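You operate a simulated robot arm through the tools that you are given. There is no shell and no other tool. Be economical: measure what you need, move in short steps, check, and stop when the job is done.

You are at the controls of a simulated two-armed robot. One attempt, no reset.

JOB
The tile is still warm: air it, then close the dry patch in one cycle.
Fine: the line is locked off and stays so. Head to the rest plate, switch on, cycle empty till the working card says one blow closes the gap; then head in, cycle, head on the rest plate, still hot, switch off. Move it by its handle, never while a cycle runs. Set down upright: hot-air head.

It is judged by the outcome, as a careful person would: the job done as asked, and still so three seconds after it is handed in. It fails if anything else is knocked over, pushed out of place, dropped, spilled or broken.

ROBOT AND FRAMES
Two 7-joint arms with three-finger grippers on one trunk, on a base that drives. Base frame: it is fixed to the floor where the robot stands at the start and does not move with it; the origin is under the middle of the robot, x ahead of it, y to its left, z up. Lengths are in mm, angles in degrees, forces in N, time in s.
The left shoulder is at the start at [30, 124, 1183], the right one opposite. With the tool pointing down near the work surface each hand reaches from about 100 to 760 mm from the robot's upright axis, wherever it stands, measured 20 degrees to its own side. Places, roughly: cycle button [400, -200, 800]; drive isolator [3000, 2200, 1000]; line display [3000, 1300, 1700]; lock pin [3000, 2250, 1250]; on-off button [400, 0, 800]; rest plate [500, -500, 900]. Payload 2.2 kg a hand.
The tool frame of a hand sits at the grasp point between the pads (the TCP): z along the fingers, y along the line on which they close. The tips reach 28 mm beyond it. The gripper opens to 102 mm. The gripper's body begins 71 mm behind the TCP.
Orientation is that of the tool frame in the base frame, as [roll, pitch, yaw] about the fixed x, y, z axes, in that order (R = Rz(yaw) Ry(pitch) Rx(roll)). With the fingers straight down and closing along the base's y, the tool's x points along the base's -x, its y along +y and its z along -z.

CONTROLS
- The arms move only by the tool move_arm. It takes "left_increments", "right_increments" or both (then of equal length, played together; a hand with none holds still); each is text: rows parted by semicolons, each of 7 numbers parted by spaces: the shift along the tool's x, y, z in mm, then the turn, a rotation vector about the tool's x, y, z in rad, then the gripper command, from -1 (fully open) to 1 (shut), values between in proportion. In form: dx dy dz ax ay az hand; .... A call has 1 to 20 rows; each row is the pose to reach, as a shift and turn from the pose commanded when the call began, along the tool's axes at that moment. Rows are played at 5 a second. More than 50 mm and 8.6 degrees between two rows, or a gripper value outside its range, and nothing of the call is played. A pose out of reach is approached as far as the arm can. The call stops where the force on the tool passes 40 N (or 10 N more than at its start, if that is more) or the arm is blocked; 0.2 s more then pass. The fingers move at their own pace and stop on an object; they squeeze with about 26 N. The grip force told is the motor's: it shows also when the fingers shut on nothing. Time passes only in rows, and 0.2 s behind the last, so rows that repeat a pose let the fingers close. It gives the time, the measured TCP pose, the force on the tool (base axes), the opening and the grip force at its end, in the units of the frame above (readings bear some noise), with the torque about the TCP (base axes, N m) and any sound that the robot's microphone picked up.
- Cameras (640 x 400 px; columns grow to the right, rows downward): "scene" is now at [28.4, -23.9, 1881.7]; the picture's right is [-0.40, -0.92, 0.00], its down [-0.81, 0.35, -0.46] and it looks along [0.42, -0.18, -0.89] (base axes); focal length 271 px, centre (320, 200). "left" rides on the left gripper at [72, 38, -86] in its tool frame; the picture's right is [-0.47, 0.89, 0.00], its down [-0.60, -0.32, -0.73] and it looks along [-0.65, -0.34, 0.68] (tool axes); focal length 256 px, centre (320, 200). "right" rides on the right gripper at [69, 44, -86] in its tool frame; the picture's right is [-0.53, 0.85, 0.00], its down [-0.58, -0.36, -0.73] and it looks along [-0.62, -0.39, 0.68] (tool axes); focal length 256 px, centre (320, 200). There is no depth. A picture from a camera that has moved, and an enlarged one, comes with that camera's place and axes in the base frame and with its lens.
- camera(camera): a new picture of that camera. No time passes.
- raise_lower(by): slides the trunk up (or, below 0, down) by that many mm; the arms and the scene camera ride with it, the base frame stays. It gives what a move gives, with no picture.
- base_move(legs): drives the robot by 1 to 6 legs, each [ahead, left, turn to the left] in mm, mm and degrees, along the robot's own axes; the way and the turn of a leg run together, so that a leg with both is an arc; at most 1500 mm and 180 degrees a leg. The arms and the cameras ride along, it lands a little off, and it stops where it bumps. It gives what a move gives.
- aim_head(pan, tilt): turns the head with the scene camera to pan (to the left, within 143 degrees either way) and tilt (down, from -29 to 69), counted from straight ahead of the robot. It gives what a move gives.
- close_up(camera, box): a new picture of the part [left, top, right, bottom] of that camera's present view, enlarged. No time passes.
- hand_in(): hands the job in; it is judged then, once.

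Work in short steps. Places have to be worked out from the pictures, the camera data and where the tool is seen: move nearer, look again, correct. Check each grasp and each placing, and mend what went wrong. You have 120 turns and 88 pictures in all, those below and enlarged ones among them. Open the grippers and draw the arms clear of the work before you hand the job in, unless the task says otherwise; then end with one line.

The tools are called as a command line: name --argument value ..., lists and objects as JSON in quotes. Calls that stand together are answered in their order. move_arm: Moves the arms, as the interface text tells. Its arguments: {"type":"object","properties":{"left_increments":{"type":"string"},"right_increments":{"type":"string"}},"required":[]} The other tools are called the same way: raise_lower (by) slides the trunk up or down; base_move (legs) drives the base; aim_head (pan, tilt) turns the head that bears the scene camera; camera (camera) takes a picture; close_up (camera, box) takes an enlarged picture of a part of a camera's view; hand_in () hands the job in.

At the start:

```text
clock: 0.0
left_tool_pos: [563.9, -5.4, 1218.9]
left_tcp_rot: [180.0, 0.1, -179.9]
left_ft_force: [-0.5, -0.1, -0.1]
left_moment: [-0.05, -0.01, 0.0]
left_gripper_width: 102.2
left_grasp_force: 0.0
right_tool_pos: [312.0, -382.9, 1179.5]
right_tcp_rot: [-180.0, 0.1, 179.9]
right_ft_force: [0.0, 0.1, 0.2]
right_moment: [0.04, 0.02, -0.04]
right_gripper_width: 102.0
right_grasp_force: 0.0
trunk travel left (down, up): [-425.0, 115.0]
robot x, y, heading: [-3.1, 2.8, 0.0]
head pan, tilt: [-23.4, 62.4]
```

scene: 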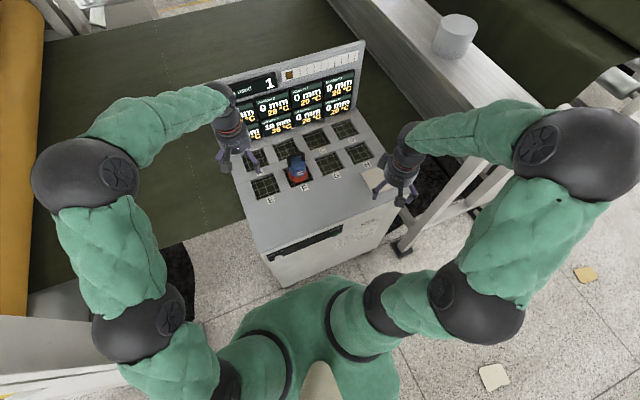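
right: 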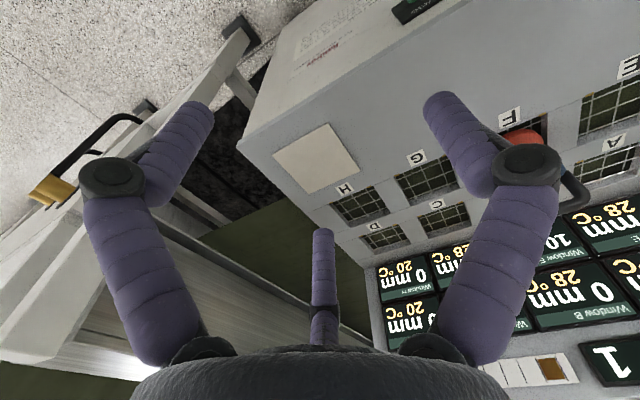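
left: 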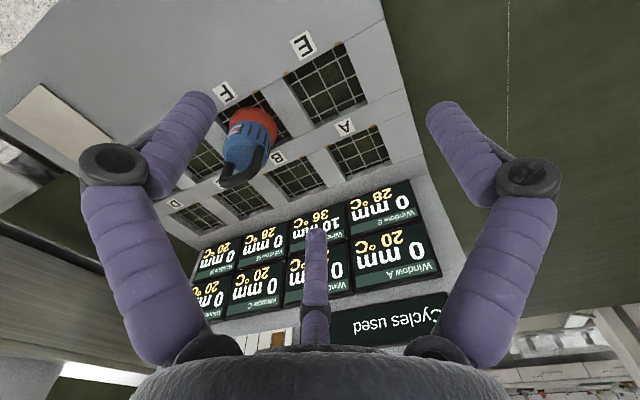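

I see a machine with windows A–H, a hot-air head near window F, and cards. I'll zoom in on the panel and on the front.

close_up --camera "scene" --box '[220, 40, 380, 140]'

close_up --camera "scene" --box '[220, 130, 420, 290]'

close_up --camera "left" --box '[180, 20, 460, 340]'

```text
4.00 times, centred on (300, 90) of scene
camera zoom: at [28.4, -23.9, 1881.7], right [-0.4, -0.92, 0.0], down [-0.81, 0.35, -0.46], along [0.42, -0.18, -0.89], focal length 1083 px, centre (400, 640)
```

zoom: 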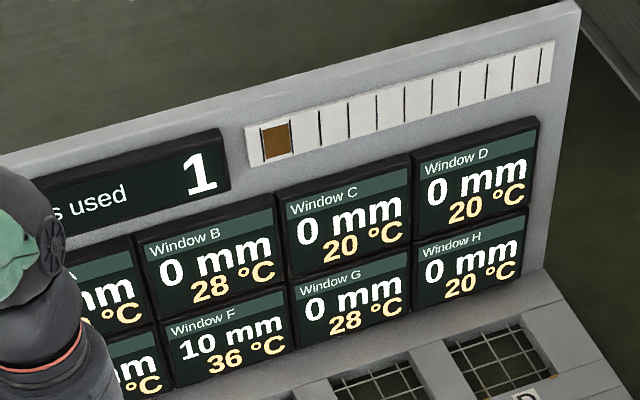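

```text
2.50 times, centred on (320, 210) of scene
camera zoom: at [28.4, -23.9, 1881.7], right [-0.4, -0.92, 0.0], down [-0.81, 0.35, -0.46], along [0.42, -0.18, -0.89], focal length 677 px, centre (320, 175)
```

zoom: 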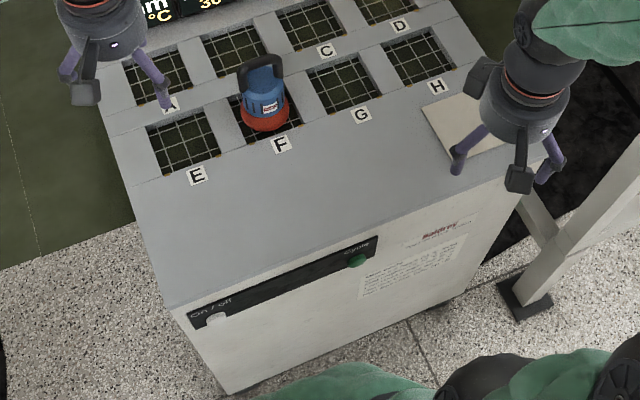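

```text
1.25 times, centred on (320, 180) of left
camera zoom: at [490.9, 31.8, 1306.1], right [0.47, 0.89, 0.0], down [0.6, -0.32, 0.73], along [0.65, -0.34, -0.68], focal length 320 px, centre (320, 225)
```

zoom: 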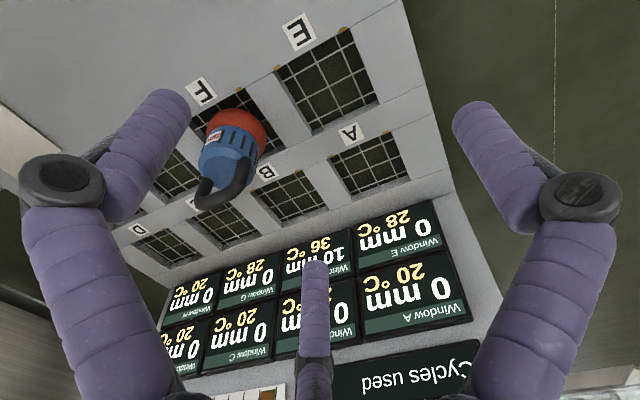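

Window F reads 10 mm at 36 °C, and the head already sits on it. I'll read the front card and buttons.

close_up --camera "scene" --box '[335, 205, 415, 255]'

close_up --camera "scene" --box '[260, 215, 360, 275]'

close_up --camera "right" --box '[230, 0, 590, 260]'

```text
8.00 times, centred on (375, 230) of scene
camera zoom: at [28.4, -23.9, 1881.7], right [-0.4, -0.92, 0.0], down [-0.81, 0.35, -0.46], along [0.42, -0.18, -0.89], focal length 2166 px, centre (-120, -40)
```

zoom: 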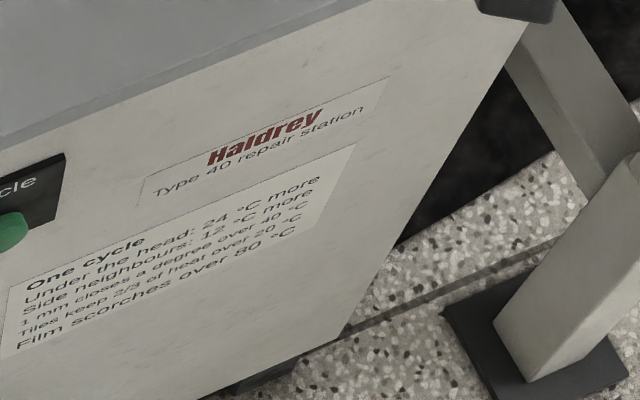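

```text
6.40 times, centred on (310, 245) of scene
camera zoom: at [28.4, -23.9, 1881.7], right [-0.4, -0.92, 0.0], down [-0.81, 0.35, -0.46], along [0.42, -0.18, -0.89], focal length 1733 px, centre (384, -88)
```

zoom: 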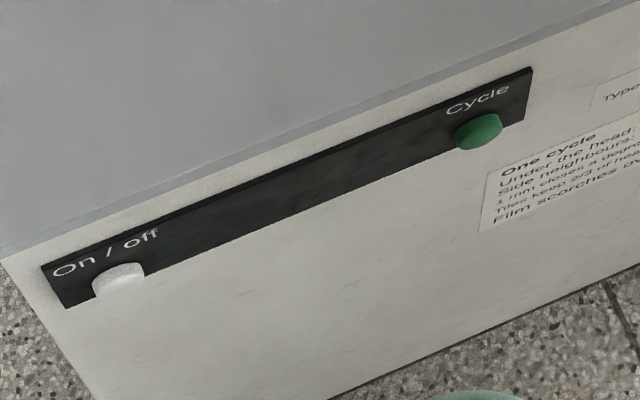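

```text
1.54 times, centred on (410, 130) of right
camera zoom: at [242.7, -339.3, 1265.2], right [0.53, 0.85, 0.0], down [0.58, -0.36, 0.73], along [0.62, -0.39, -0.68], focal length 394 px, centre (182, 308)
```

zoom: 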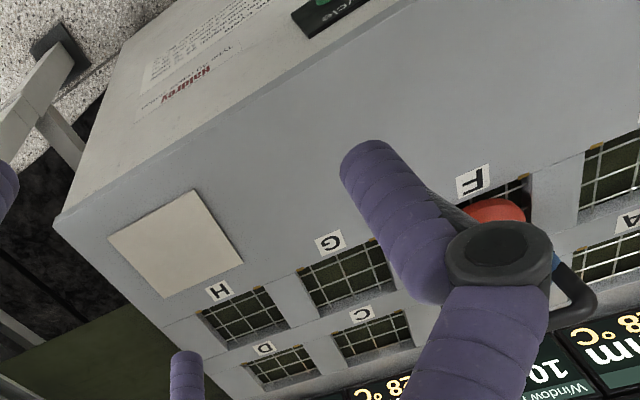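

The card's limit matters, so I'll zoom right in on its text.

close_up --camera "scene" --box '[335, 226, 383, 250]'

close_up --camera "left" --box '[200, 80, 300, 200]'

close_up --camera "scene" --box '[270, 135, 330, 195]'

```text
13.33 times, centred on (359, 238) of scene
camera zoom: at [28.4, -23.9, 1881.7], right [-0.4, -0.92, 0.0], down [-0.81, 0.35, -0.46], along [0.42, -0.18, -0.89], focal length 3610 px, centre (-200, -307)
```

zoom: 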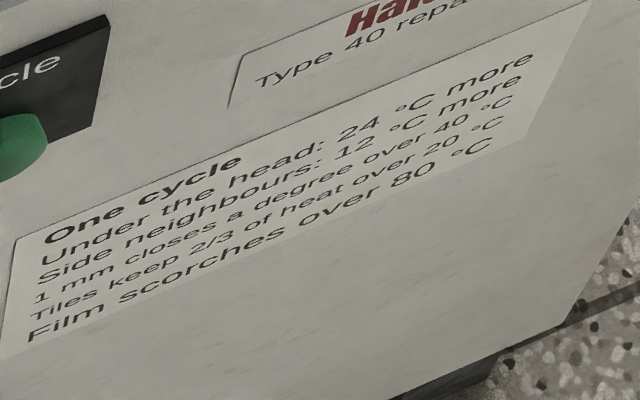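

```text
3.33 times, centred on (250, 140) of left
camera zoom: at [490.9, 31.8, 1306.1], right [0.47, 0.89, 0.0], down [0.6, -0.32, 0.73], along [0.65, -0.34, -0.68], focal length 853 px, centre (553, 400)
```

zoom: 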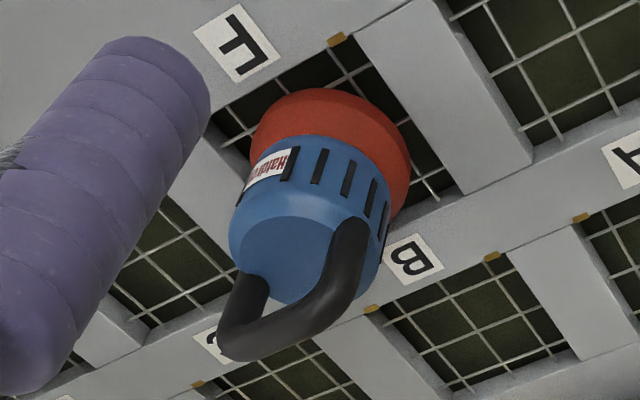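

```text
6.67 times, centred on (300, 165) of scene
camera zoom: at [28.4, -23.9, 1881.7], right [-0.4, -0.92, 0.0], down [-0.81, 0.35, -0.46], along [0.42, -0.18, -0.89], focal length 1805 px, centre (453, 433)
```

zoom: 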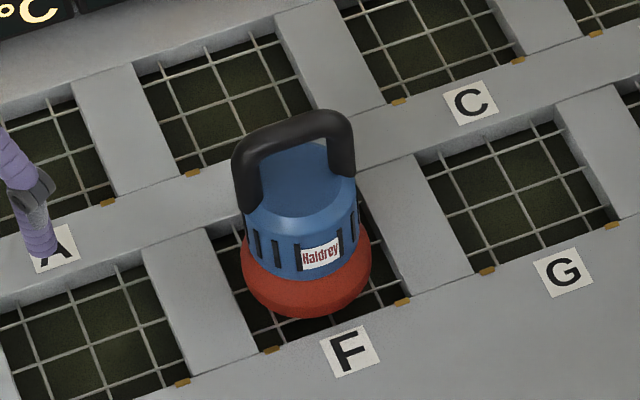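

The card seems to say "over 80 °C", but I want to be sure of the digits. I'll bring the right hand back and down so its camera faces the front panel.

move_arm --right_increments "20 28 0 0 0 0 1; 40 56 0 0 0 0 1; 68 96 0 0 0 0 1; 68 96 45 0 0 0 1; 68 96 90 0 0 0 1; 68 96 135 0 0 0 1; 68 96 180 0 0 0 1; 68 96 225 0 0 0 1; 68 96 250 0 0 0 1"

camera --camera "right"

```text
clock: 2.0
left_tool_pos: [563.9, -6.2, 1218.2]
left_tcp_rot: [-180.0, -0.1, 180.0]
left_ft_force: [-0.6, 0.3, 0.2]
left_moment: [0.02, -0.01, 0.02]
left_gripper_width: 101.9
left_grasp_force: 0.1
right_tool_pos: [245.8, -287.3, 928.8]
right_tcp_rot: [-180.0, 0.0, 180.0]
right_ft_force: [0.1, 0.2, 0.1]
right_moment: [0.0, 0.03, 0.01]
right_gripper_width: 2.1
right_grasp_force: 25.9
trunk travel left (down, up): [-425.0, 115.0]
robot x, y, heading: [1.6, -0.9, 0.3]
head pan, tilt: [-23.4, 62.4]
```

```text
75 pictures are left
camera right: at [175.7, -244.3, 1015.1], right [0.53, 0.85, 0.0], down [0.58, -0.36, 0.73], along [0.62, -0.39, -0.68], focal length 256 px, centre (320, 200)
```

right: 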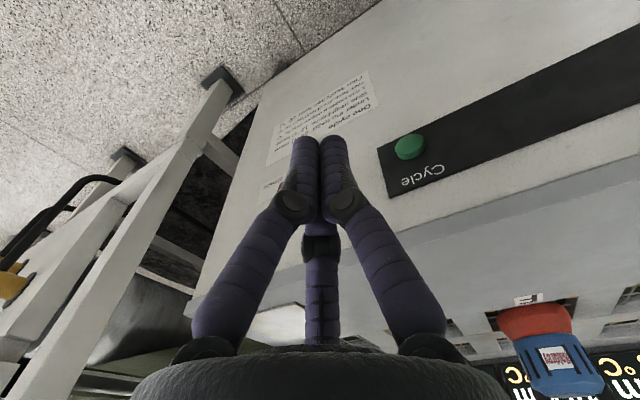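

close_up --camera "right" --box '[260, 70, 390, 160]'

```text
4.44 times, centred on (325, 115) of right
camera zoom: at [175.7, -244.3, 1015.1], right [0.53, 0.85, 0.0], down [0.58, -0.36, 0.73], along [0.62, -0.39, -0.68], focal length 1138 px, centre (298, 578)
```

zoom: 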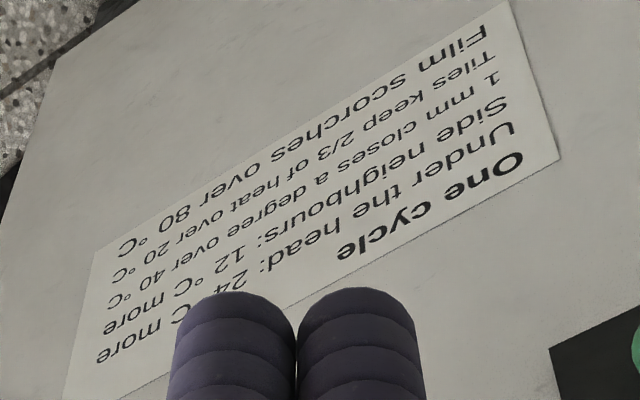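

The card is confirmed. Each cycle adds 24 °C under the head, closes 1 mm per degree over 40 °C, and tiles then keep 2/3 of their heat over 20 °C. Film scorches over 80 °C.

At 36 °C one blow would close about 20 mm. Two empty cycles should bring the tile to about 27 °C, where a blow closes about 11 mm, enough for the 10 mm gap; three would be too few degrees.

The handle top is at about (661, -194, 1027), with its bar along y. I'll raise the right hand and bring it above, turned 90°.

move_arm --right_increments "0 0 -46 0 0 0 0; 0 0 -92 0 0 0 -1; 0 0 -138 0 0 0 -1; 0 0 -184 0 0 0 -1; 0 0 -230 0 0 0 -1; 0 0 -276 0 0 0 -1; 0 0 -300 0 0 0 -1; -36 8 -300 0 0 -0.1428 -1; -72 16 -300 0 0 -0.2856 -1; -108 24 -300 0 0 -0.4284 -1; -144 33 -300 0 0 -0.5712 -1; -180 42 -300 0 0 -0.714 -1; -216 51 -300 0 0 -0.8568 -1; -252 60 -300 0 0 -0.9996 -1; -288 68 -300 0 0 -1.1424 -1; -324 76 -300 0 0 -1.2852 -1; -360 85 -300 0 0 -1.428 -1; -396 94 -300 0 0 -1.5708 -1; -412 94 -280 0 0 -1.5708 -1; -412 94 -260 0 0 -1.5708 -1"

camera --camera "right"

camera --camera "scene"

```text
clock: 6.2
left_tool_pos: [563.0, -5.5, 1219.3]
left_tcp_rot: [179.9, 0.0, -180.0]
left_ft_force: [-0.3, -0.4, -0.4]
left_moment: [-0.02, 0.01, 0.03]
left_gripper_width: 102.1
left_grasp_force: 0.0
right_tool_pos: [655.2, -193.9, 1188.6]
right_tcp_rot: [180.0, 0.0, -90.0]
right_ft_force: [0.0, 0.4, -0.2]
right_moment: [-0.02, -0.04, -0.02]
right_gripper_width: 102.0
right_grasp_force: 0.0
trunk travel left (down, up): [-425.0, 115.0]
robot x, y, heading: [-1.5, 1.0, -0.3]
head pan, tilt: [-23.4, 62.4]
```

```text
73 pictures are left
camera right: at [611.8, -262.5, 1274.1], right [-0.85, 0.53, 0.0], down [0.36, 0.58, 0.73], along [0.39, 0.62, -0.68], focal length 256 px, centre (320, 200)
```

right: 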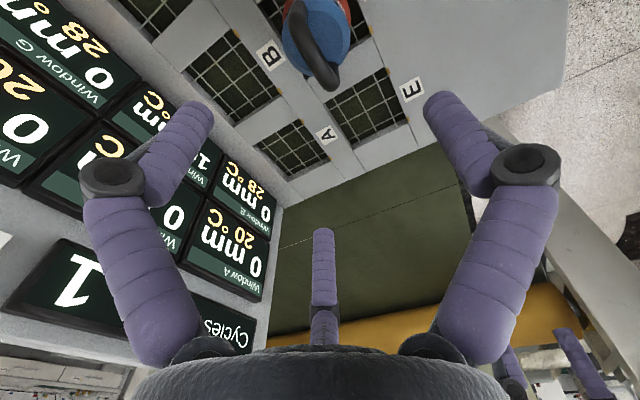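

```text
72 pictures are left
camera scene: at [28.6, -23.8, 1881.7], right [-0.4, -0.92, 0.0], down [-0.81, 0.35, -0.46], along [0.42, -0.18, -0.89], focal length 271 px, centre (320, 200)
```

scene: 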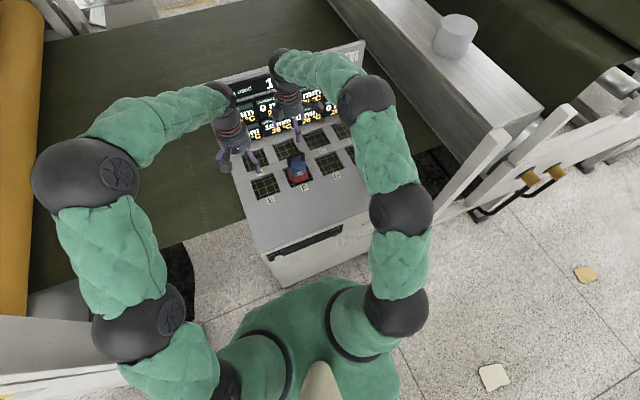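

The handle bar runs from about (653, -233) to (654, -174), so the hand is lined up over it. I'll descend most of the way and check.

move_arm --right_increments "6 0 40 0 0 0 -1; 6 0 80 0 0 0 -1; 6 0 110 0 0 0 -1; 6 0 125 0 0 0 -1; 6 0 140 0 0 0 -1"

camera --camera "right"

close_up --camera "scene" --box '[240, 110, 360, 200]'

camera --camera "left"

```text
clock: 7.4
left_tool_pos: [563.7, -5.5, 1219.8]
left_tcp_rot: [-180.0, -0.1, -180.0]
left_ft_force: [0.4, 0.1, 0.5]
left_moment: [-0.03, 0.01, -0.03]
left_gripper_width: 101.8
left_grasp_force: 0.1
right_tool_pos: [656.7, -199.5, 1048.8]
right_tcp_rot: [180.0, 0.0, -90.0]
right_ft_force: [-0.2, 0.9, -0.2]
right_moment: [-0.02, 0.0, 0.0]
right_gripper_width: 101.9
right_grasp_force: 0.0
trunk travel left (down, up): [-425.0, 115.0]
robot x, y, heading: [3.5, 4.9, 0.0]
head pan, tilt: [-23.4, 62.4]
```

```text
71 pictures are left
camera right: at [612.1, -268.0, 1134.5], right [-0.84, 0.53, 0.0], down [0.36, 0.58, 0.73], along [0.39, 0.62, -0.68], focal length 256 px, centre (320, 200)
```

right: 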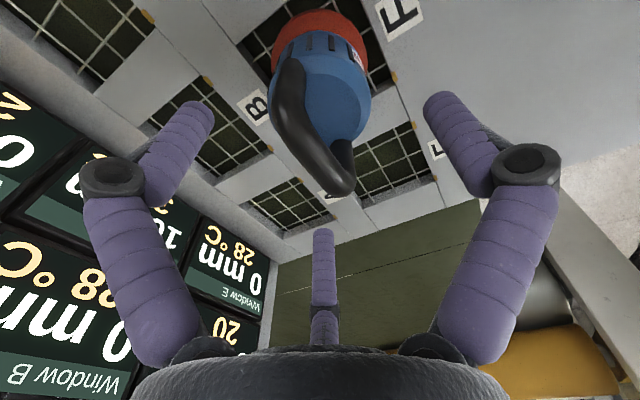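

```text
4.44 times, centred on (300, 155) of scene
camera zoom: at [28.9, -24.0, 1881.7], right [-0.4, -0.92, 0.0], down [-0.81, 0.35, -0.46], along [0.42, -0.18, -0.89], focal length 1203 px, centre (409, 400)
```

zoom: 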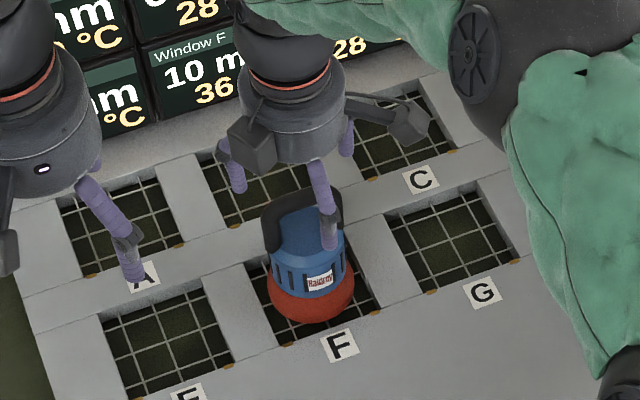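

```text
69 pictures are left
camera left: at [491.3, 31.8, 1305.9], right [0.47, 0.89, 0.0], down [0.6, -0.32, 0.73], along [0.65, -0.34, -0.68], focal length 256 px, centre (320, 200)
```

left: 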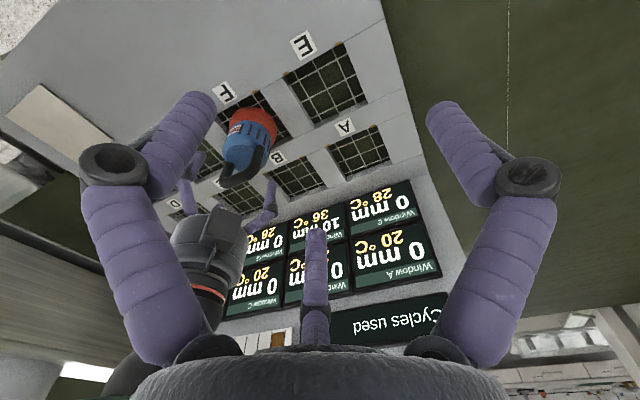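

The bar center looks to be at about (653, -206, 1015). I'll shift slightly, lower until the pads straddle the bar, and close.

move_arm --right_increments "3 2 10 0 0 0 -1; 6 3 20 0 0 0 -1; 6 3 31 0 0 0 -1"

camera --camera "right"

close_up --camera "left" --box '[170, 80, 300, 220]'

```text
clock: 8.2
left_tool_pos: [562.7, -6.3, 1219.2]
left_tcp_rot: [-180.0, 0.0, 179.9]
left_ft_force: [0.0, -0.3, -0.3]
left_moment: [0.01, -0.01, -0.02]
left_gripper_width: 101.8
left_grasp_force: 0.1
right_tool_pos: [653.2, -203.4, 1017.7]
right_tcp_rot: [180.0, 0.0, -90.0]
right_ft_force: [0.6, 0.5, -0.1]
right_moment: [-0.01, 0.04, -0.05]
right_gripper_width: 101.8
right_grasp_force: 0.1
trunk travel left (down, up): [-425.0, 115.0]
robot x, y, heading: [-0.5, -2.4, 0.1]
head pan, tilt: [-23.4, 62.4]
```

```text
68 pictures are left
camera right: at [609.2, -273.5, 1103.4], right [-0.85, 0.53, 0.0], down [0.36, 0.58, 0.73], along [0.39, 0.62, -0.68], focal length 256 px, centre (320, 200)
```

right: 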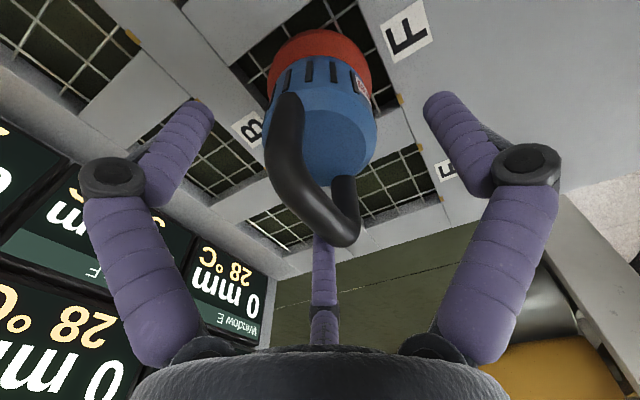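

```text
2.86 times, centred on (235, 150) of left
camera zoom: at [491.3, 31.9, 1305.9], right [0.47, 0.89, 0.0], down [0.6, -0.32, 0.73], along [0.65, -0.34, -0.68], focal length 731 px, centre (563, 343)
```

zoom: 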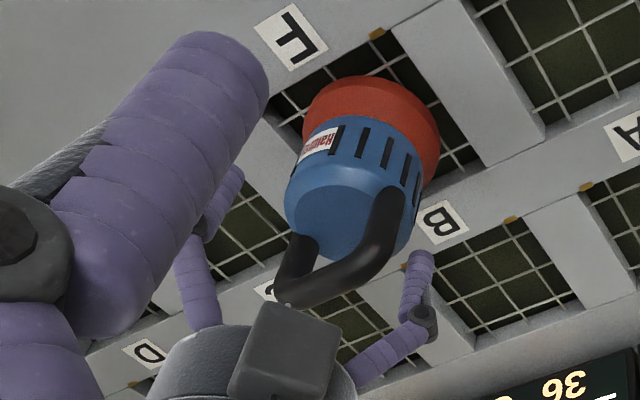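

The bar midpoint now coincides with the TCP pixel, so I'll close the gripper.

move_arm --right_increments "0 0 0 0 0 0 0; 0 0 0 0 0 0 1; 0 0 0 0 0 0 1; 0 0 0 0 0 0 1; 0 0 0 0 0 0 1"

camera --camera "right"

```text
clock: 9.4
left_tool_pos: [562.2, -7.5, 1218.9]
left_tcp_rot: [-180.0, 0.0, 180.0]
left_ft_force: [0.4, 0.0, -0.9]
left_moment: [-0.01, 0.0, -0.01]
left_gripper_width: 102.3
left_grasp_force: 0.1
right_tool_pos: [654.2, -205.2, 1018.8]
right_tcp_rot: [-179.9, 0.1, -89.9]
right_ft_force: [6.9, -4.7, 4.3]
right_moment: [-0.07, -0.54, -0.1]
right_gripper_width: 25.3
right_grasp_force: 26.1
trunk travel left (down, up): [-425.0, 115.0]
robot x, y, heading: [-1.7, -0.8, 0.1]
head pan, tilt: [-23.4, 62.4]
```

```text
66 pictures are left
camera right: at [610.0, -274.4, 1104.4], right [-0.85, 0.53, 0.0], down [0.36, 0.58, 0.73], along [0.39, 0.62, -0.68], focal length 256 px, centre (320, 200)
```

right: 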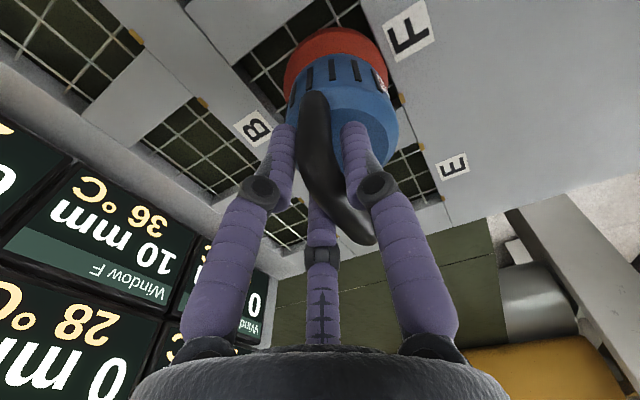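

The grip holds, but the bar runs about 10° off the tool and there is some side force. I'll open, turn 10°, and look.

move_arm --right_increments "0 0 0 0 0 0 -0.2; 0 0 0 0 0 0 -0.2; 0 0 0 0 0 0.087 -0.2; 0 0 0 0 0 0.175 -0.2; 0 0 0 0 0 0.175 -0.2"

camera --camera "right"

```text
clock: 10.6
left_tool_pos: [563.2, -5.0, 1219.0]
left_tcp_rot: [179.9, 0.0, 180.0]
left_ft_force: [0.1, -0.1, 1.2]
left_moment: [0.0, -0.02, -0.04]
left_gripper_width: 101.9
left_grasp_force: 0.0
right_tool_pos: [653.0, -204.7, 1019.3]
right_tcp_rot: [180.0, 0.0, -100.1]
right_ft_force: [-0.5, 0.2, 0.2]
right_moment: [0.01, 0.02, 0.06]
right_gripper_width: 61.5
right_grasp_force: 0.0
trunk travel left (down, up): [-425.0, 115.0]
robot x, y, heading: [-1.8, 2.4, 0.0]
head pan, tilt: [-23.4, 62.4]
```

```text
65 pictures are left
camera right: at [597.6, -265.0, 1103.9], right [-0.74, 0.67, 0.0], down [0.46, 0.5, 0.73], along [0.49, 0.54, -0.68], focal length 256 px, centre (320, 200)
```

right: 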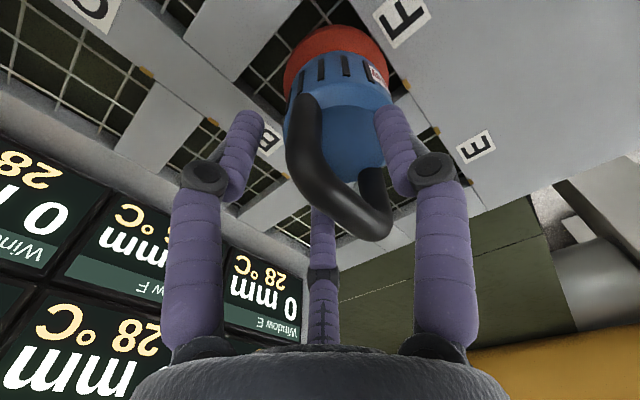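

The alignment is still not right, so I'll triangulate with fresh close-ups from the other cameras.

close_up --camera "left" --box '[190, 90, 290, 210]'

close_up --camera "scene" --box '[265, 125, 335, 195]'

```text
3.33 times, centred on (240, 150) of left
camera zoom: at [491.0, 31.9, 1306.0], right [0.47, 0.89, 0.0], down [0.6, -0.32, 0.73], along [0.65, -0.34, -0.68], focal length 853 px, centre (587, 367)
```

zoom: 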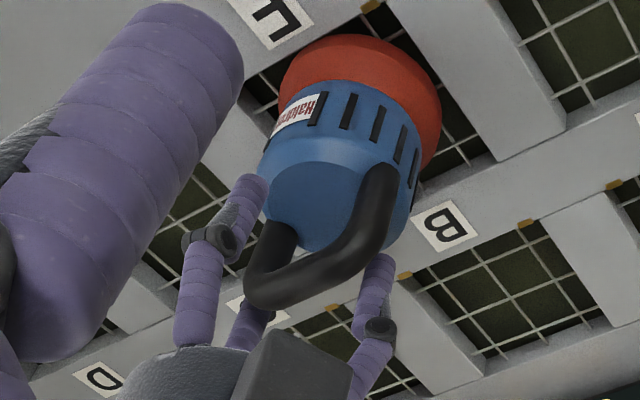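

```text
5.71 times, centred on (300, 160) of scene
camera zoom: at [28.5, -23.8, 1881.7], right [-0.4, -0.92, 0.0], down [-0.81, 0.35, -0.46], along [0.42, -0.18, -0.89], focal length 1547 px, centre (434, 429)
```

zoom: 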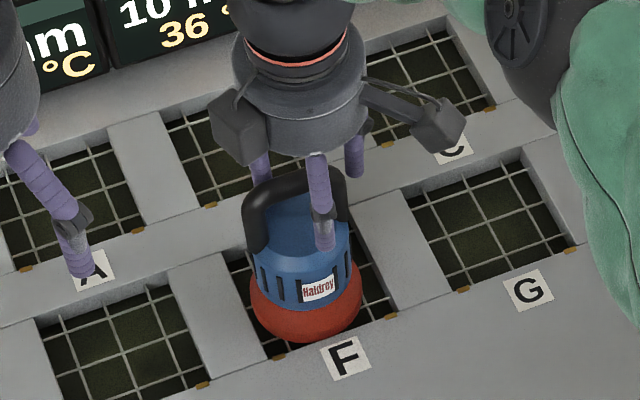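

The three views agree best with the bar center at about (653, -190, 1005), lower and further left than I had. I'll come to yaw -95, move 11 mm in +y and down 10 mm, then look.

move_arm --right_increments "-5 1 4 0 0 -0.04 -0.2; -11 2 7 0 0 -0.087 -0.2; -11 2 10 0 0 -0.087 -0.2"

camera --camera "right"

```text
clock: 11.4
left_tool_pos: [563.3, -6.4, 1218.9]
left_tcp_rot: [-179.9, 0.0, -180.0]
left_ft_force: [-0.4, -0.1, 0.1]
left_moment: [0.0, 0.01, 0.01]
left_gripper_width: 102.3
left_grasp_force: 0.2
right_tool_pos: [652.5, -192.6, 1008.3]
right_tcp_rot: [180.0, 0.0, -94.9]
right_ft_force: [-0.3, -0.5, -0.7]
right_moment: [-0.01, 0.0, -0.02]
right_gripper_width: 61.0
right_grasp_force: 0.1
trunk travel left (down, up): [-425.0, 115.0]
robot x, y, heading: [0.5, 0.9, 0.1]
head pan, tilt: [-23.4, 62.4]
```

```text
62 pictures are left
camera right: at [603.3, -258.7, 1094.1], right [-0.8, 0.61, 0.0], down [0.41, 0.54, 0.73], along [0.44, 0.58, -0.68], focal length 256 px, centre (320, 200)
```

right: 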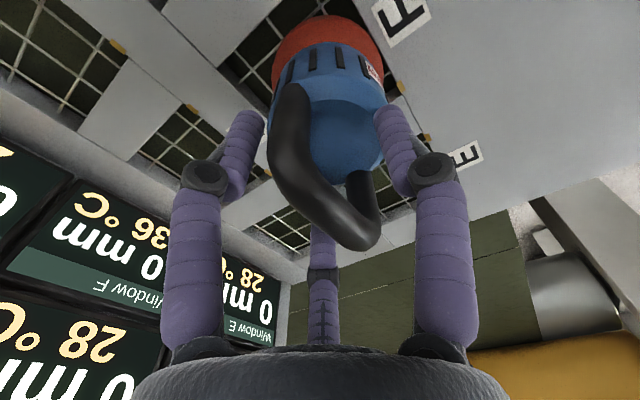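

The bar now passes through the TCP pixel at the expected slope, so I'll close.

move_arm --right_increments "0 0 0 0 0 0 1; 0 0 0 0 0 0 1; 0 0 0 0 0 0 1; 0 0 0 0 0 0 1"

camera --camera "right"

```text
clock: 12.4
left_tool_pos: [563.1, -6.4, 1219.2]
left_tcp_rot: [180.0, 0.0, 180.0]
left_ft_force: [-0.3, 0.2, 0.0]
left_moment: [0.0, 0.0, 0.01]
left_gripper_width: 101.8
left_grasp_force: 0.0
right_tool_pos: [654.4, -194.2, 1009.4]
right_tcp_rot: [-179.9, 0.0, -95.1]
right_ft_force: [3.9, -3.1, 7.0]
right_moment: [0.0, -0.12, -0.02]
right_gripper_width: 25.1
right_grasp_force: 25.8
trunk travel left (down, up): [-425.0, 115.0]
robot x, y, heading: [-0.1, 1.8, 0.0]
head pan, tilt: [-23.4, 62.4]
```

```text
61 pictures are left
camera right: at [603.7, -259.3, 1095.1], right [-0.79, 0.61, 0.0], down [0.41, 0.54, 0.73], along [0.45, 0.58, -0.68], focal length 256 px, centre (320, 200)
```

right: 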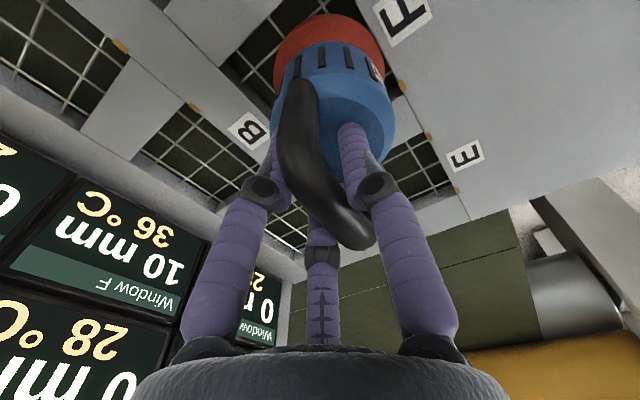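

The grip is good. I'll record the seat: TCP (654, -194, 1009), yaw -95. Now I'll lift gently.

move_arm --right_increments "0 0 -10 0 0 0 1; 0 0 -25 0 0 0 1; 0 0 -45 0 0 0 1; 0 0 -70 0 0 0 1; 0 0 -90 0 0 0 1; 0 0 -90 0 0 0 1"

close_up --camera "left" --box '[150, 60, 330, 240]'

camera --camera "right"

```text
clock: 13.8
left_tool_pos: [563.5, -5.5, 1218.5]
left_tcp_rot: [-179.9, -0.1, 180.0]
left_ft_force: [0.1, 0.4, 0.1]
left_moment: [0.02, 0.02, -0.01]
left_gripper_width: 102.1
left_grasp_force: 0.0
right_tool_pos: [654.4, -193.6, 1097.2]
right_tcp_rot: [180.0, 0.0, -95.0]
right_ft_force: [0.9, 0.4, -9.6]
right_moment: [-0.08, -0.07, 0.01]
right_gripper_width: 25.1
right_grasp_force: 26.2
trunk travel left (down, up): [-425.0, 115.0]
robot x, y, heading: [0.6, 0.0, -0.2]
head pan, tilt: [-23.4, 62.4]
```

```text
2.22 times, centred on (240, 150) of left
camera zoom: at [492.3, 31.6, 1305.5], right [0.47, 0.89, 0.0], down [0.6, -0.32, 0.73], along [0.65, -0.34, -0.68], focal length 569 px, centre (498, 311)
```

zoom: 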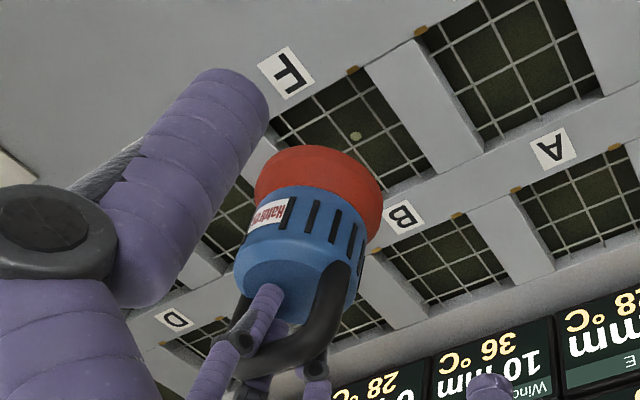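

```text
59 pictures are left
camera right: at [603.6, -258.7, 1183.1], right [-0.8, 0.61, 0.0], down [0.42, 0.54, 0.73], along [0.44, 0.58, -0.68], focal length 256 px, centre (320, 200)
```

right: 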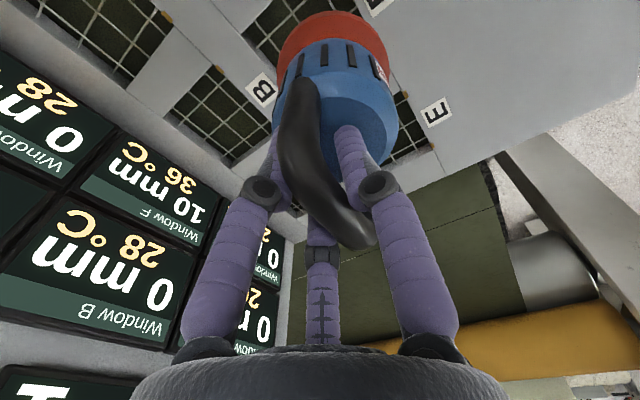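

The head weighs about 0.95 kg and hangs upright. I'll carry it at this height to above the rest plate, at about (494, -503).

move_arm --right_increments "36 15 0 0 0 0 1; 72 30 0 0 0 0 1; 108 45 0 0 0 0 1; 144 59 0 0 0 0 1; 180 74 0 0 0 0 1; 216 89 0 0 0 0 1; 252 104 0 0 0 0 1; 288 119 0 0 0 0 1; 322 132 0 0 0 0 1; 322 132 0 0 0 0 1"

camera --camera "scene"

camera --camera "right"

close_up --camera "left" --box '[0, 40, 200, 240]'

```text
clock: 16.0
left_tool_pos: [563.5, -6.3, 1218.3]
left_tcp_rot: [-179.9, -0.1, 179.9]
left_ft_force: [-0.1, -0.8, 0.3]
left_moment: [-0.05, 0.03, 0.01]
left_gripper_width: 101.8
left_grasp_force: 0.1
right_tool_pos: [494.2, -503.4, 1097.2]
right_tcp_rot: [179.9, 0.0, -95.0]
right_ft_force: [0.4, 0.0, -9.3]
right_moment: [-0.08, -0.12, 0.02]
right_gripper_width: 25.0
right_grasp_force: 25.8
trunk travel left (down, up): [-425.0, 115.0]
robot x, y, heading: [-1.7, -0.6, -0.2]
head pan, tilt: [-23.4, 62.4]
```

```text
58 pictures are left
camera scene: at [30.0, -23.7, 1881.6], right [-0.4, -0.92, 0.0], down [-0.81, 0.35, -0.46], along [0.42, -0.18, -0.89], focal length 271 px, centre (320, 200)
```

scene: 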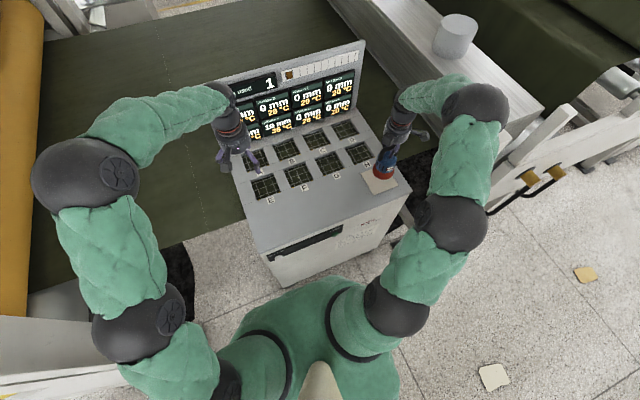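

```text
57 pictures are left
camera right: at [443.9, -567.9, 1183.8], right [-0.8, 0.61, 0.0], down [0.41, 0.54, 0.73], along [0.44, 0.58, -0.68], focal length 256 px, centre (320, 200)
```

right: 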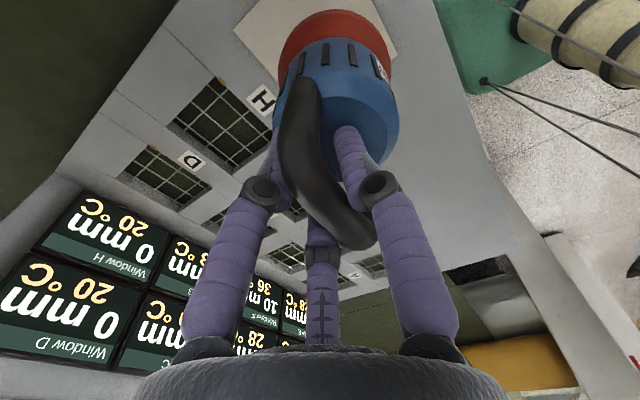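

```text
2.00 times, centred on (100, 140) of left
camera zoom: at [492.1, 32.0, 1305.6], right [0.47, 0.89, 0.0], down [0.6, -0.32, 0.73], along [0.65, -0.34, -0.68], focal length 512 px, centre (760, 320)
```

zoom: 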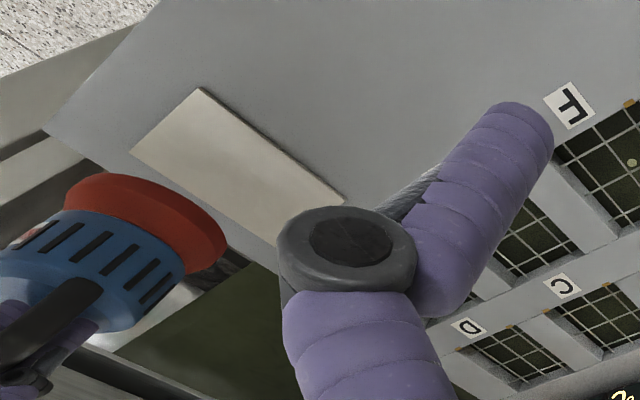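

The head is above the plate. I'll zoom on the plate to refine its center.

close_up --camera "scene" --box '[330, 130, 430, 210]'

```text
5.00 times, centred on (380, 170) of scene
camera zoom: at [30.0, -23.7, 1881.6], right [-0.4, -0.92, 0.0], down [-0.81, 0.35, -0.46], along [0.42, -0.18, -0.89], focal length 1354 px, centre (20, 350)
```

zoom: 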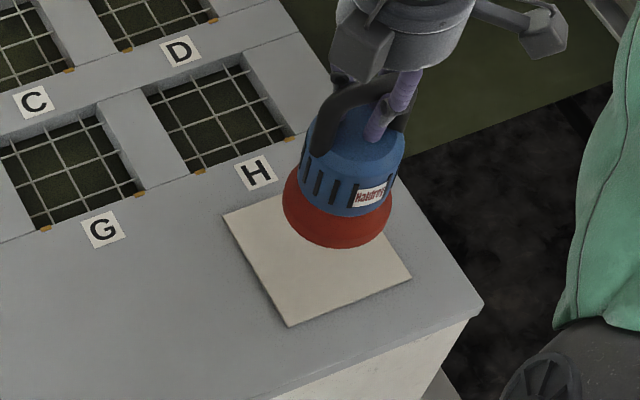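

The plate is 120 mm square, centered at (494, -502), with its top at about 896. The hand is over its center, so I'll lower towards it.

move_arm --right_increments "0 0 30 0 0 0 1; 0 0 55 0 0 0 1; 0 0 68 0 0 0 1; 0 0 74 0 0 0 1; 0 0 77 0 0 0 1"

close_up --camera "left" --box '[0, 40, 200, 240]'

```text
clock: 17.2
left_tool_pos: [563.0, -7.2, 1218.5]
left_tcp_rot: [180.0, -0.1, 179.9]
left_ft_force: [0.0, 0.3, -0.4]
left_moment: [-0.02, -0.03, -0.02]
left_gripper_width: 102.0
left_grasp_force: 0.0
right_tool_pos: [492.8, -503.5, 1021.2]
right_tcp_rot: [179.9, 0.1, -95.2]
right_ft_force: [-1.1, 0.0, -9.0]
right_moment: [-0.1, -0.08, 0.0]
right_gripper_width: 25.2
right_grasp_force: 26.3
trunk travel left (down, up): [-425.0, 115.0]
robot x, y, heading: [-2.6, 0.4, 0.1]
head pan, tilt: [-23.4, 62.4]
```

```text
2.00 times, centred on (100, 140) of left
camera zoom: at [491.5, 31.1, 1305.8], right [0.47, 0.89, 0.0], down [0.6, -0.32, 0.73], along [0.65, -0.34, -0.68], focal length 512 px, centre (760, 320)
```

zoom: 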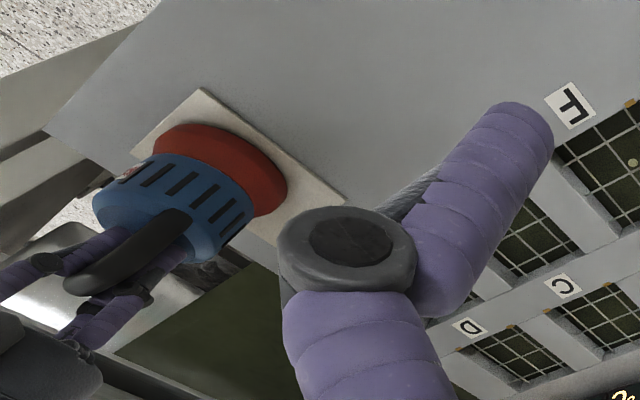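

Nearly down. I'll lower in small steps, watching the force for contact.

move_arm --right_increments "0 0 2 0 0 0 1; 0 0 4 0 0 0 1; 0 0 6 0 0 0 1"

```text
clock: 18.0
left_tool_pos: [561.2, -6.3, 1219.6]
left_tcp_rot: [180.0, -0.1, 179.9]
left_ft_force: [-0.9, 0.3, 0.3]
left_moment: [-0.04, 0.01, 0.02]
left_gripper_width: 101.8
left_grasp_force: 0.0
right_tool_pos: [493.7, -503.6, 1016.8]
right_tcp_rot: [-179.8, 0.0, -95.1]
right_ft_force: [-5.1, 0.1, 9.6]
right_moment: [0.07, -0.19, 0.01]
right_gripper_width: 26.8
right_grasp_force: 26.5
trunk travel left (down, up): [-425.0, 115.0]
robot x, y, heading: [-0.4, 1.9, -0.2]
head pan, tilt: [-23.4, 62.4]
```

The head touches the plate, with about 10 N of push. I'll ease up 2 mm, open partly, and raise the hand clear.

move_arm --right_increments "0 0 -2 0 0 0 1; 0 0 -2 0 0 0 0.2; 0 0 -2 0 0 0 -0.3; 0 0 -2 0 0 0 -0.3; 0 0 -20 0 0 0 -0.3; 0 0 -50 0 0 0 -0.3; 0 0 -90 0 0 0 -0.3"

close_up --camera "scene" --box '[310, 120, 430, 210]'

camera --camera "right"

```text
clock: 19.6
left_tool_pos: [561.3, -5.8, 1219.7]
left_tcp_rot: [-179.9, 0.1, -180.0]
left_ft_force: [-0.1, -0.4, -0.2]
left_moment: [0.0, 0.01, -0.01]
left_gripper_width: 102.0
left_grasp_force: 0.1
right_tool_pos: [492.5, -501.8, 1106.2]
right_tcp_rot: [-179.9, 0.0, -95.0]
right_ft_force: [0.6, 0.5, 0.8]
right_moment: [-0.04, -0.02, -0.03]
right_gripper_width: 66.3
right_grasp_force: 0.1
trunk travel left (down, up): [-425.0, 115.0]
robot x, y, heading: [-1.7, 1.2, -0.0]
head pan, tilt: [-23.4, 62.4]
```

```text
4.44 times, centred on (370, 165) of scene
camera zoom: at [27.2, -22.9, 1881.7], right [-0.4, -0.92, 0.0], down [-0.81, 0.35, -0.46], along [0.42, -0.18, -0.89], focal length 1203 px, centre (98, 356)
```

zoom: 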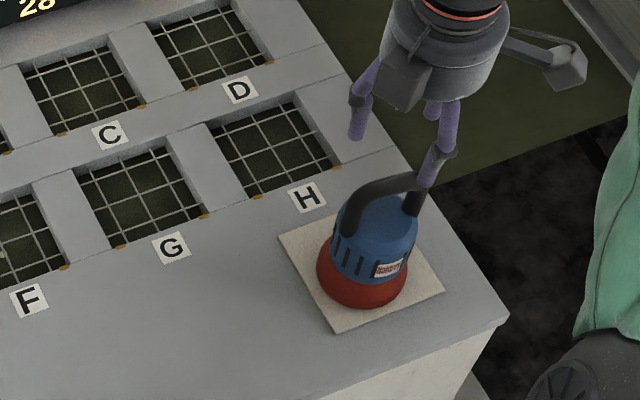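

```text
52 pictures are left
camera right: at [442.3, -566.4, 1192.1], right [-0.8, 0.61, 0.0], down [0.41, 0.54, 0.73], along [0.44, 0.58, -0.68], focal length 256 px, centre (320, 200)
```

right: 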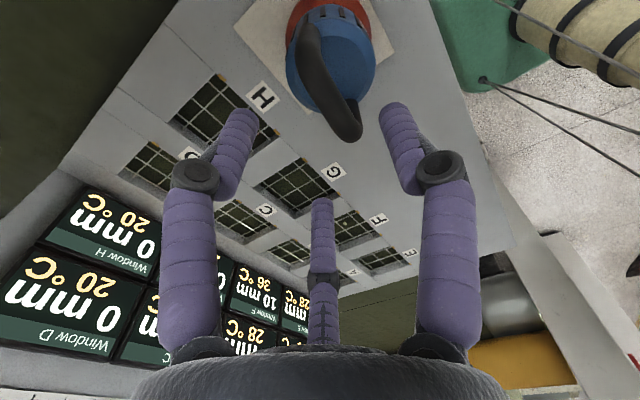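

The head stands upright on the rest plate. Next I'll bring the left hand back and down in front of the on/off button, closed and tilted about 34° so the tips point forward.

move_arm --left_increments "44 3 0 0 -0.1 0 1; 88 6 0 0 -0.2 0 1; 132 9 0 0 -0.3 0 1; 176 12 0 0 -0.4 0 1; 220 15 0 0 -0.5 0 1; 264 16 0 0 -0.6 0 1; 264 16 46 0 -0.6 0 1; 264 16 92 0 -0.6 0 1; 264 16 138 0 -0.6 0 1; 264 16 184 0 -0.6 0 1; 264 16 230 0 -0.6 0 1; 264 16 276 0 -0.6 0 1; 264 16 320 0 -0.6 0 1; 264 16 350 0 -0.6 0 1"

camera --camera "left"

camera --camera "scene"

```text
clock: 22.8
left_tool_pos: [351.6, -6.9, 892.8]
left_tcp_rot: [-176.7, 39.2, -176.1]
left_ft_force: [0.0, -0.1, 0.5]
left_moment: [0.01, 0.01, -0.01]
left_gripper_width: 2.3
left_grasp_force: 26.1
right_tool_pos: [493.4, -503.0, 1106.1]
right_tcp_rot: [180.0, 0.0, -95.0]
right_ft_force: [-0.1, -0.5, 0.2]
right_moment: [0.03, -0.04, -0.02]
right_gripper_width: 66.0
right_grasp_force: 0.1
trunk travel left (down, up): [-425.0, 115.0]
robot x, y, heading: [-1.6, -0.3, 0.1]
head pan, tilt: [-23.4, 62.4]
stopped in row 14 (left hand): the arm was blocked; the commanded pose is now the measured one
```

```text
51 pictures are left
camera left: at [240.5, 28.2, 913.3], right [0.33, 0.91, 0.25], down [0.01, -0.27, 0.96], along [0.94, -0.32, -0.1], focal length 256 px, centre (320, 200)
```

left: 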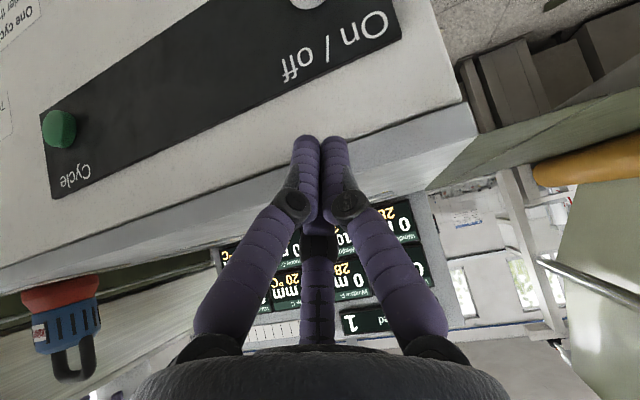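

```text
50 pictures are left
camera scene: at [27.9, -24.1, 1881.7], right [-0.4, -0.92, 0.0], down [-0.81, 0.35, -0.46], along [0.42, -0.18, -0.89], focal length 271 px, centre (320, 200)
```

scene: 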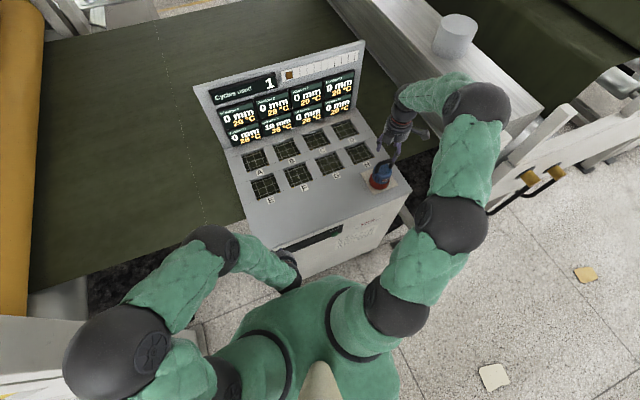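

The left arm blocked at its limit with the large tilt; nothing is loaded (force about 0). I'll back upward and reduce the tilt to about 15°.

move_arm --left_increments "-13 0 -15 0 0.0 0 1; -26 0 -31 0 0.1 0 1; -38 0 -46 0 0.2 0 1; -38 0 -46 0 0.3 0 1; -38 0 -46 0 0.42 0 1; -38 0 -46 0 0.42 0 1"

```text
clock: 24.2
left_tool_pos: [350.8, -2.9, 952.8]
left_tcp_rot: [-177.3, 15.0, -177.5]
left_ft_force: [-1.2, 0.7, -0.5]
left_moment: [0.02, 0.01, -0.02]
left_gripper_width: 2.3
left_grasp_force: 25.5
right_tool_pos: [492.7, -502.1, 1105.5]
right_tcp_rot: [180.0, 0.1, -95.0]
right_ft_force: [0.5, 0.5, -0.1]
right_moment: [-0.03, -0.01, -0.01]
right_gripper_width: 66.2
right_grasp_force: 0.1
trunk travel left (down, up): [-425.0, 115.0]
robot x, y, heading: [1.2, 0.3, 0.1]
head pan, tilt: [-23.4, 62.4]
```

Tilt is 15° now. I'll go down in front of the on/off button, TCP at about (340, 11, 815), about 25 mm short of it.

move_arm --left_increments "15 5 20 0 0 0 1; 23 10 60 0 0 0 1; 34 15 95 0 0 0 1; 46 20.5 130 0 0 0 1; 46 20.5 130 0 0 0 1"

camera --camera "left"

close_up --camera "scene" --box '[230, 200, 390, 300]'

```text
clock: 25.4
left_tool_pos: [340.9, 10.0, 813.9]
left_tcp_rot: [-177.3, 15.2, -177.5]
left_ft_force: [0.0, 0.2, 0.3]
left_moment: [0.0, -0.06, -0.01]
left_gripper_width: 2.2
left_grasp_force: 25.5
right_tool_pos: [492.4, -502.6, 1106.8]
right_tcp_rot: [180.0, 0.0, -95.0]
right_ft_force: [0.4, 0.5, -0.2]
right_moment: [-0.03, 0.01, -0.04]
right_gripper_width: 66.5
right_grasp_force: 0.0
trunk travel left (down, up): [-425.0, 115.0]
robot x, y, heading: [2.0, -0.6, -0.0]
head pan, tilt: [-23.4, 62.4]
```

```text
49 pictures are left
camera left: at [248.0, 48.0, 877.5], right [0.42, 0.9, 0.08], down [0.4, -0.27, 0.88], along [0.81, -0.34, -0.47], focal length 256 px, centre (320, 200)
```

left: 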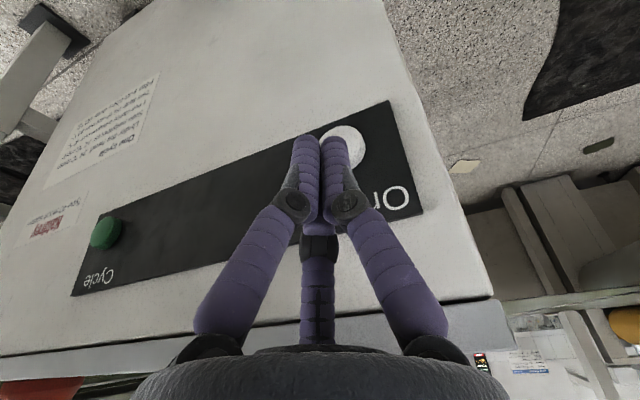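

```text
4.00 times, centred on (310, 250) of scene
camera zoom: at [28.1, -24.2, 1881.7], right [-0.4, -0.92, 0.0], down [-0.81, 0.35, -0.46], along [0.42, -0.18, -0.89], focal length 1083 px, centre (360, 0)
```

zoom: 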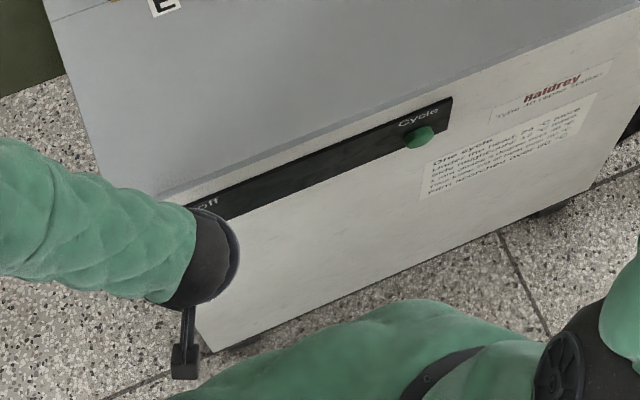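

Combining views, on/off is at about (385, 12, 761) and cycle at about (384, -250, 763). I'll lower to that height and press forward gradually.

move_arm --left_increments "3.5 3.7 29 0 0 0 1; -11 3.2 33 0 0 0 1; -18.7 3 35 0 0 0 1; -22.5 2.8 36 0 0 0 1; -25.4 2.7 36.8 0 0 0 1; -27.4 2.7 37.3 0 0 0 1"

```text
clock: 26.2
left_tool_pos: [350.2, 13.9, 779.8]
left_tcp_rot: [-177.5, 13.5, -178.1]
left_ft_force: [-16.2, 0.5, 9.5]
left_moment: [0.2, -2.0, 0.39]
left_gripper_width: 2.0
left_grasp_force: 25.8
right_tool_pos: [493.3, -501.9, 1103.8]
right_tcp_rot: [179.8, 0.0, -95.0]
right_ft_force: [1.3, 0.5, -1.1]
right_moment: [0.0, 0.07, 0.03]
right_gripper_width: 66.5
right_grasp_force: 0.0
trunk travel left (down, up): [-425.0, 115.0]
robot x, y, heading: [0.5, 0.3, -0.1]
head pan, tilt: [-23.4, 62.4]
stopped in row 4 (left hand): the force on the tool passed its limit at 51 N (the readings are from after the stop); the commanded pose is now the measured one
```

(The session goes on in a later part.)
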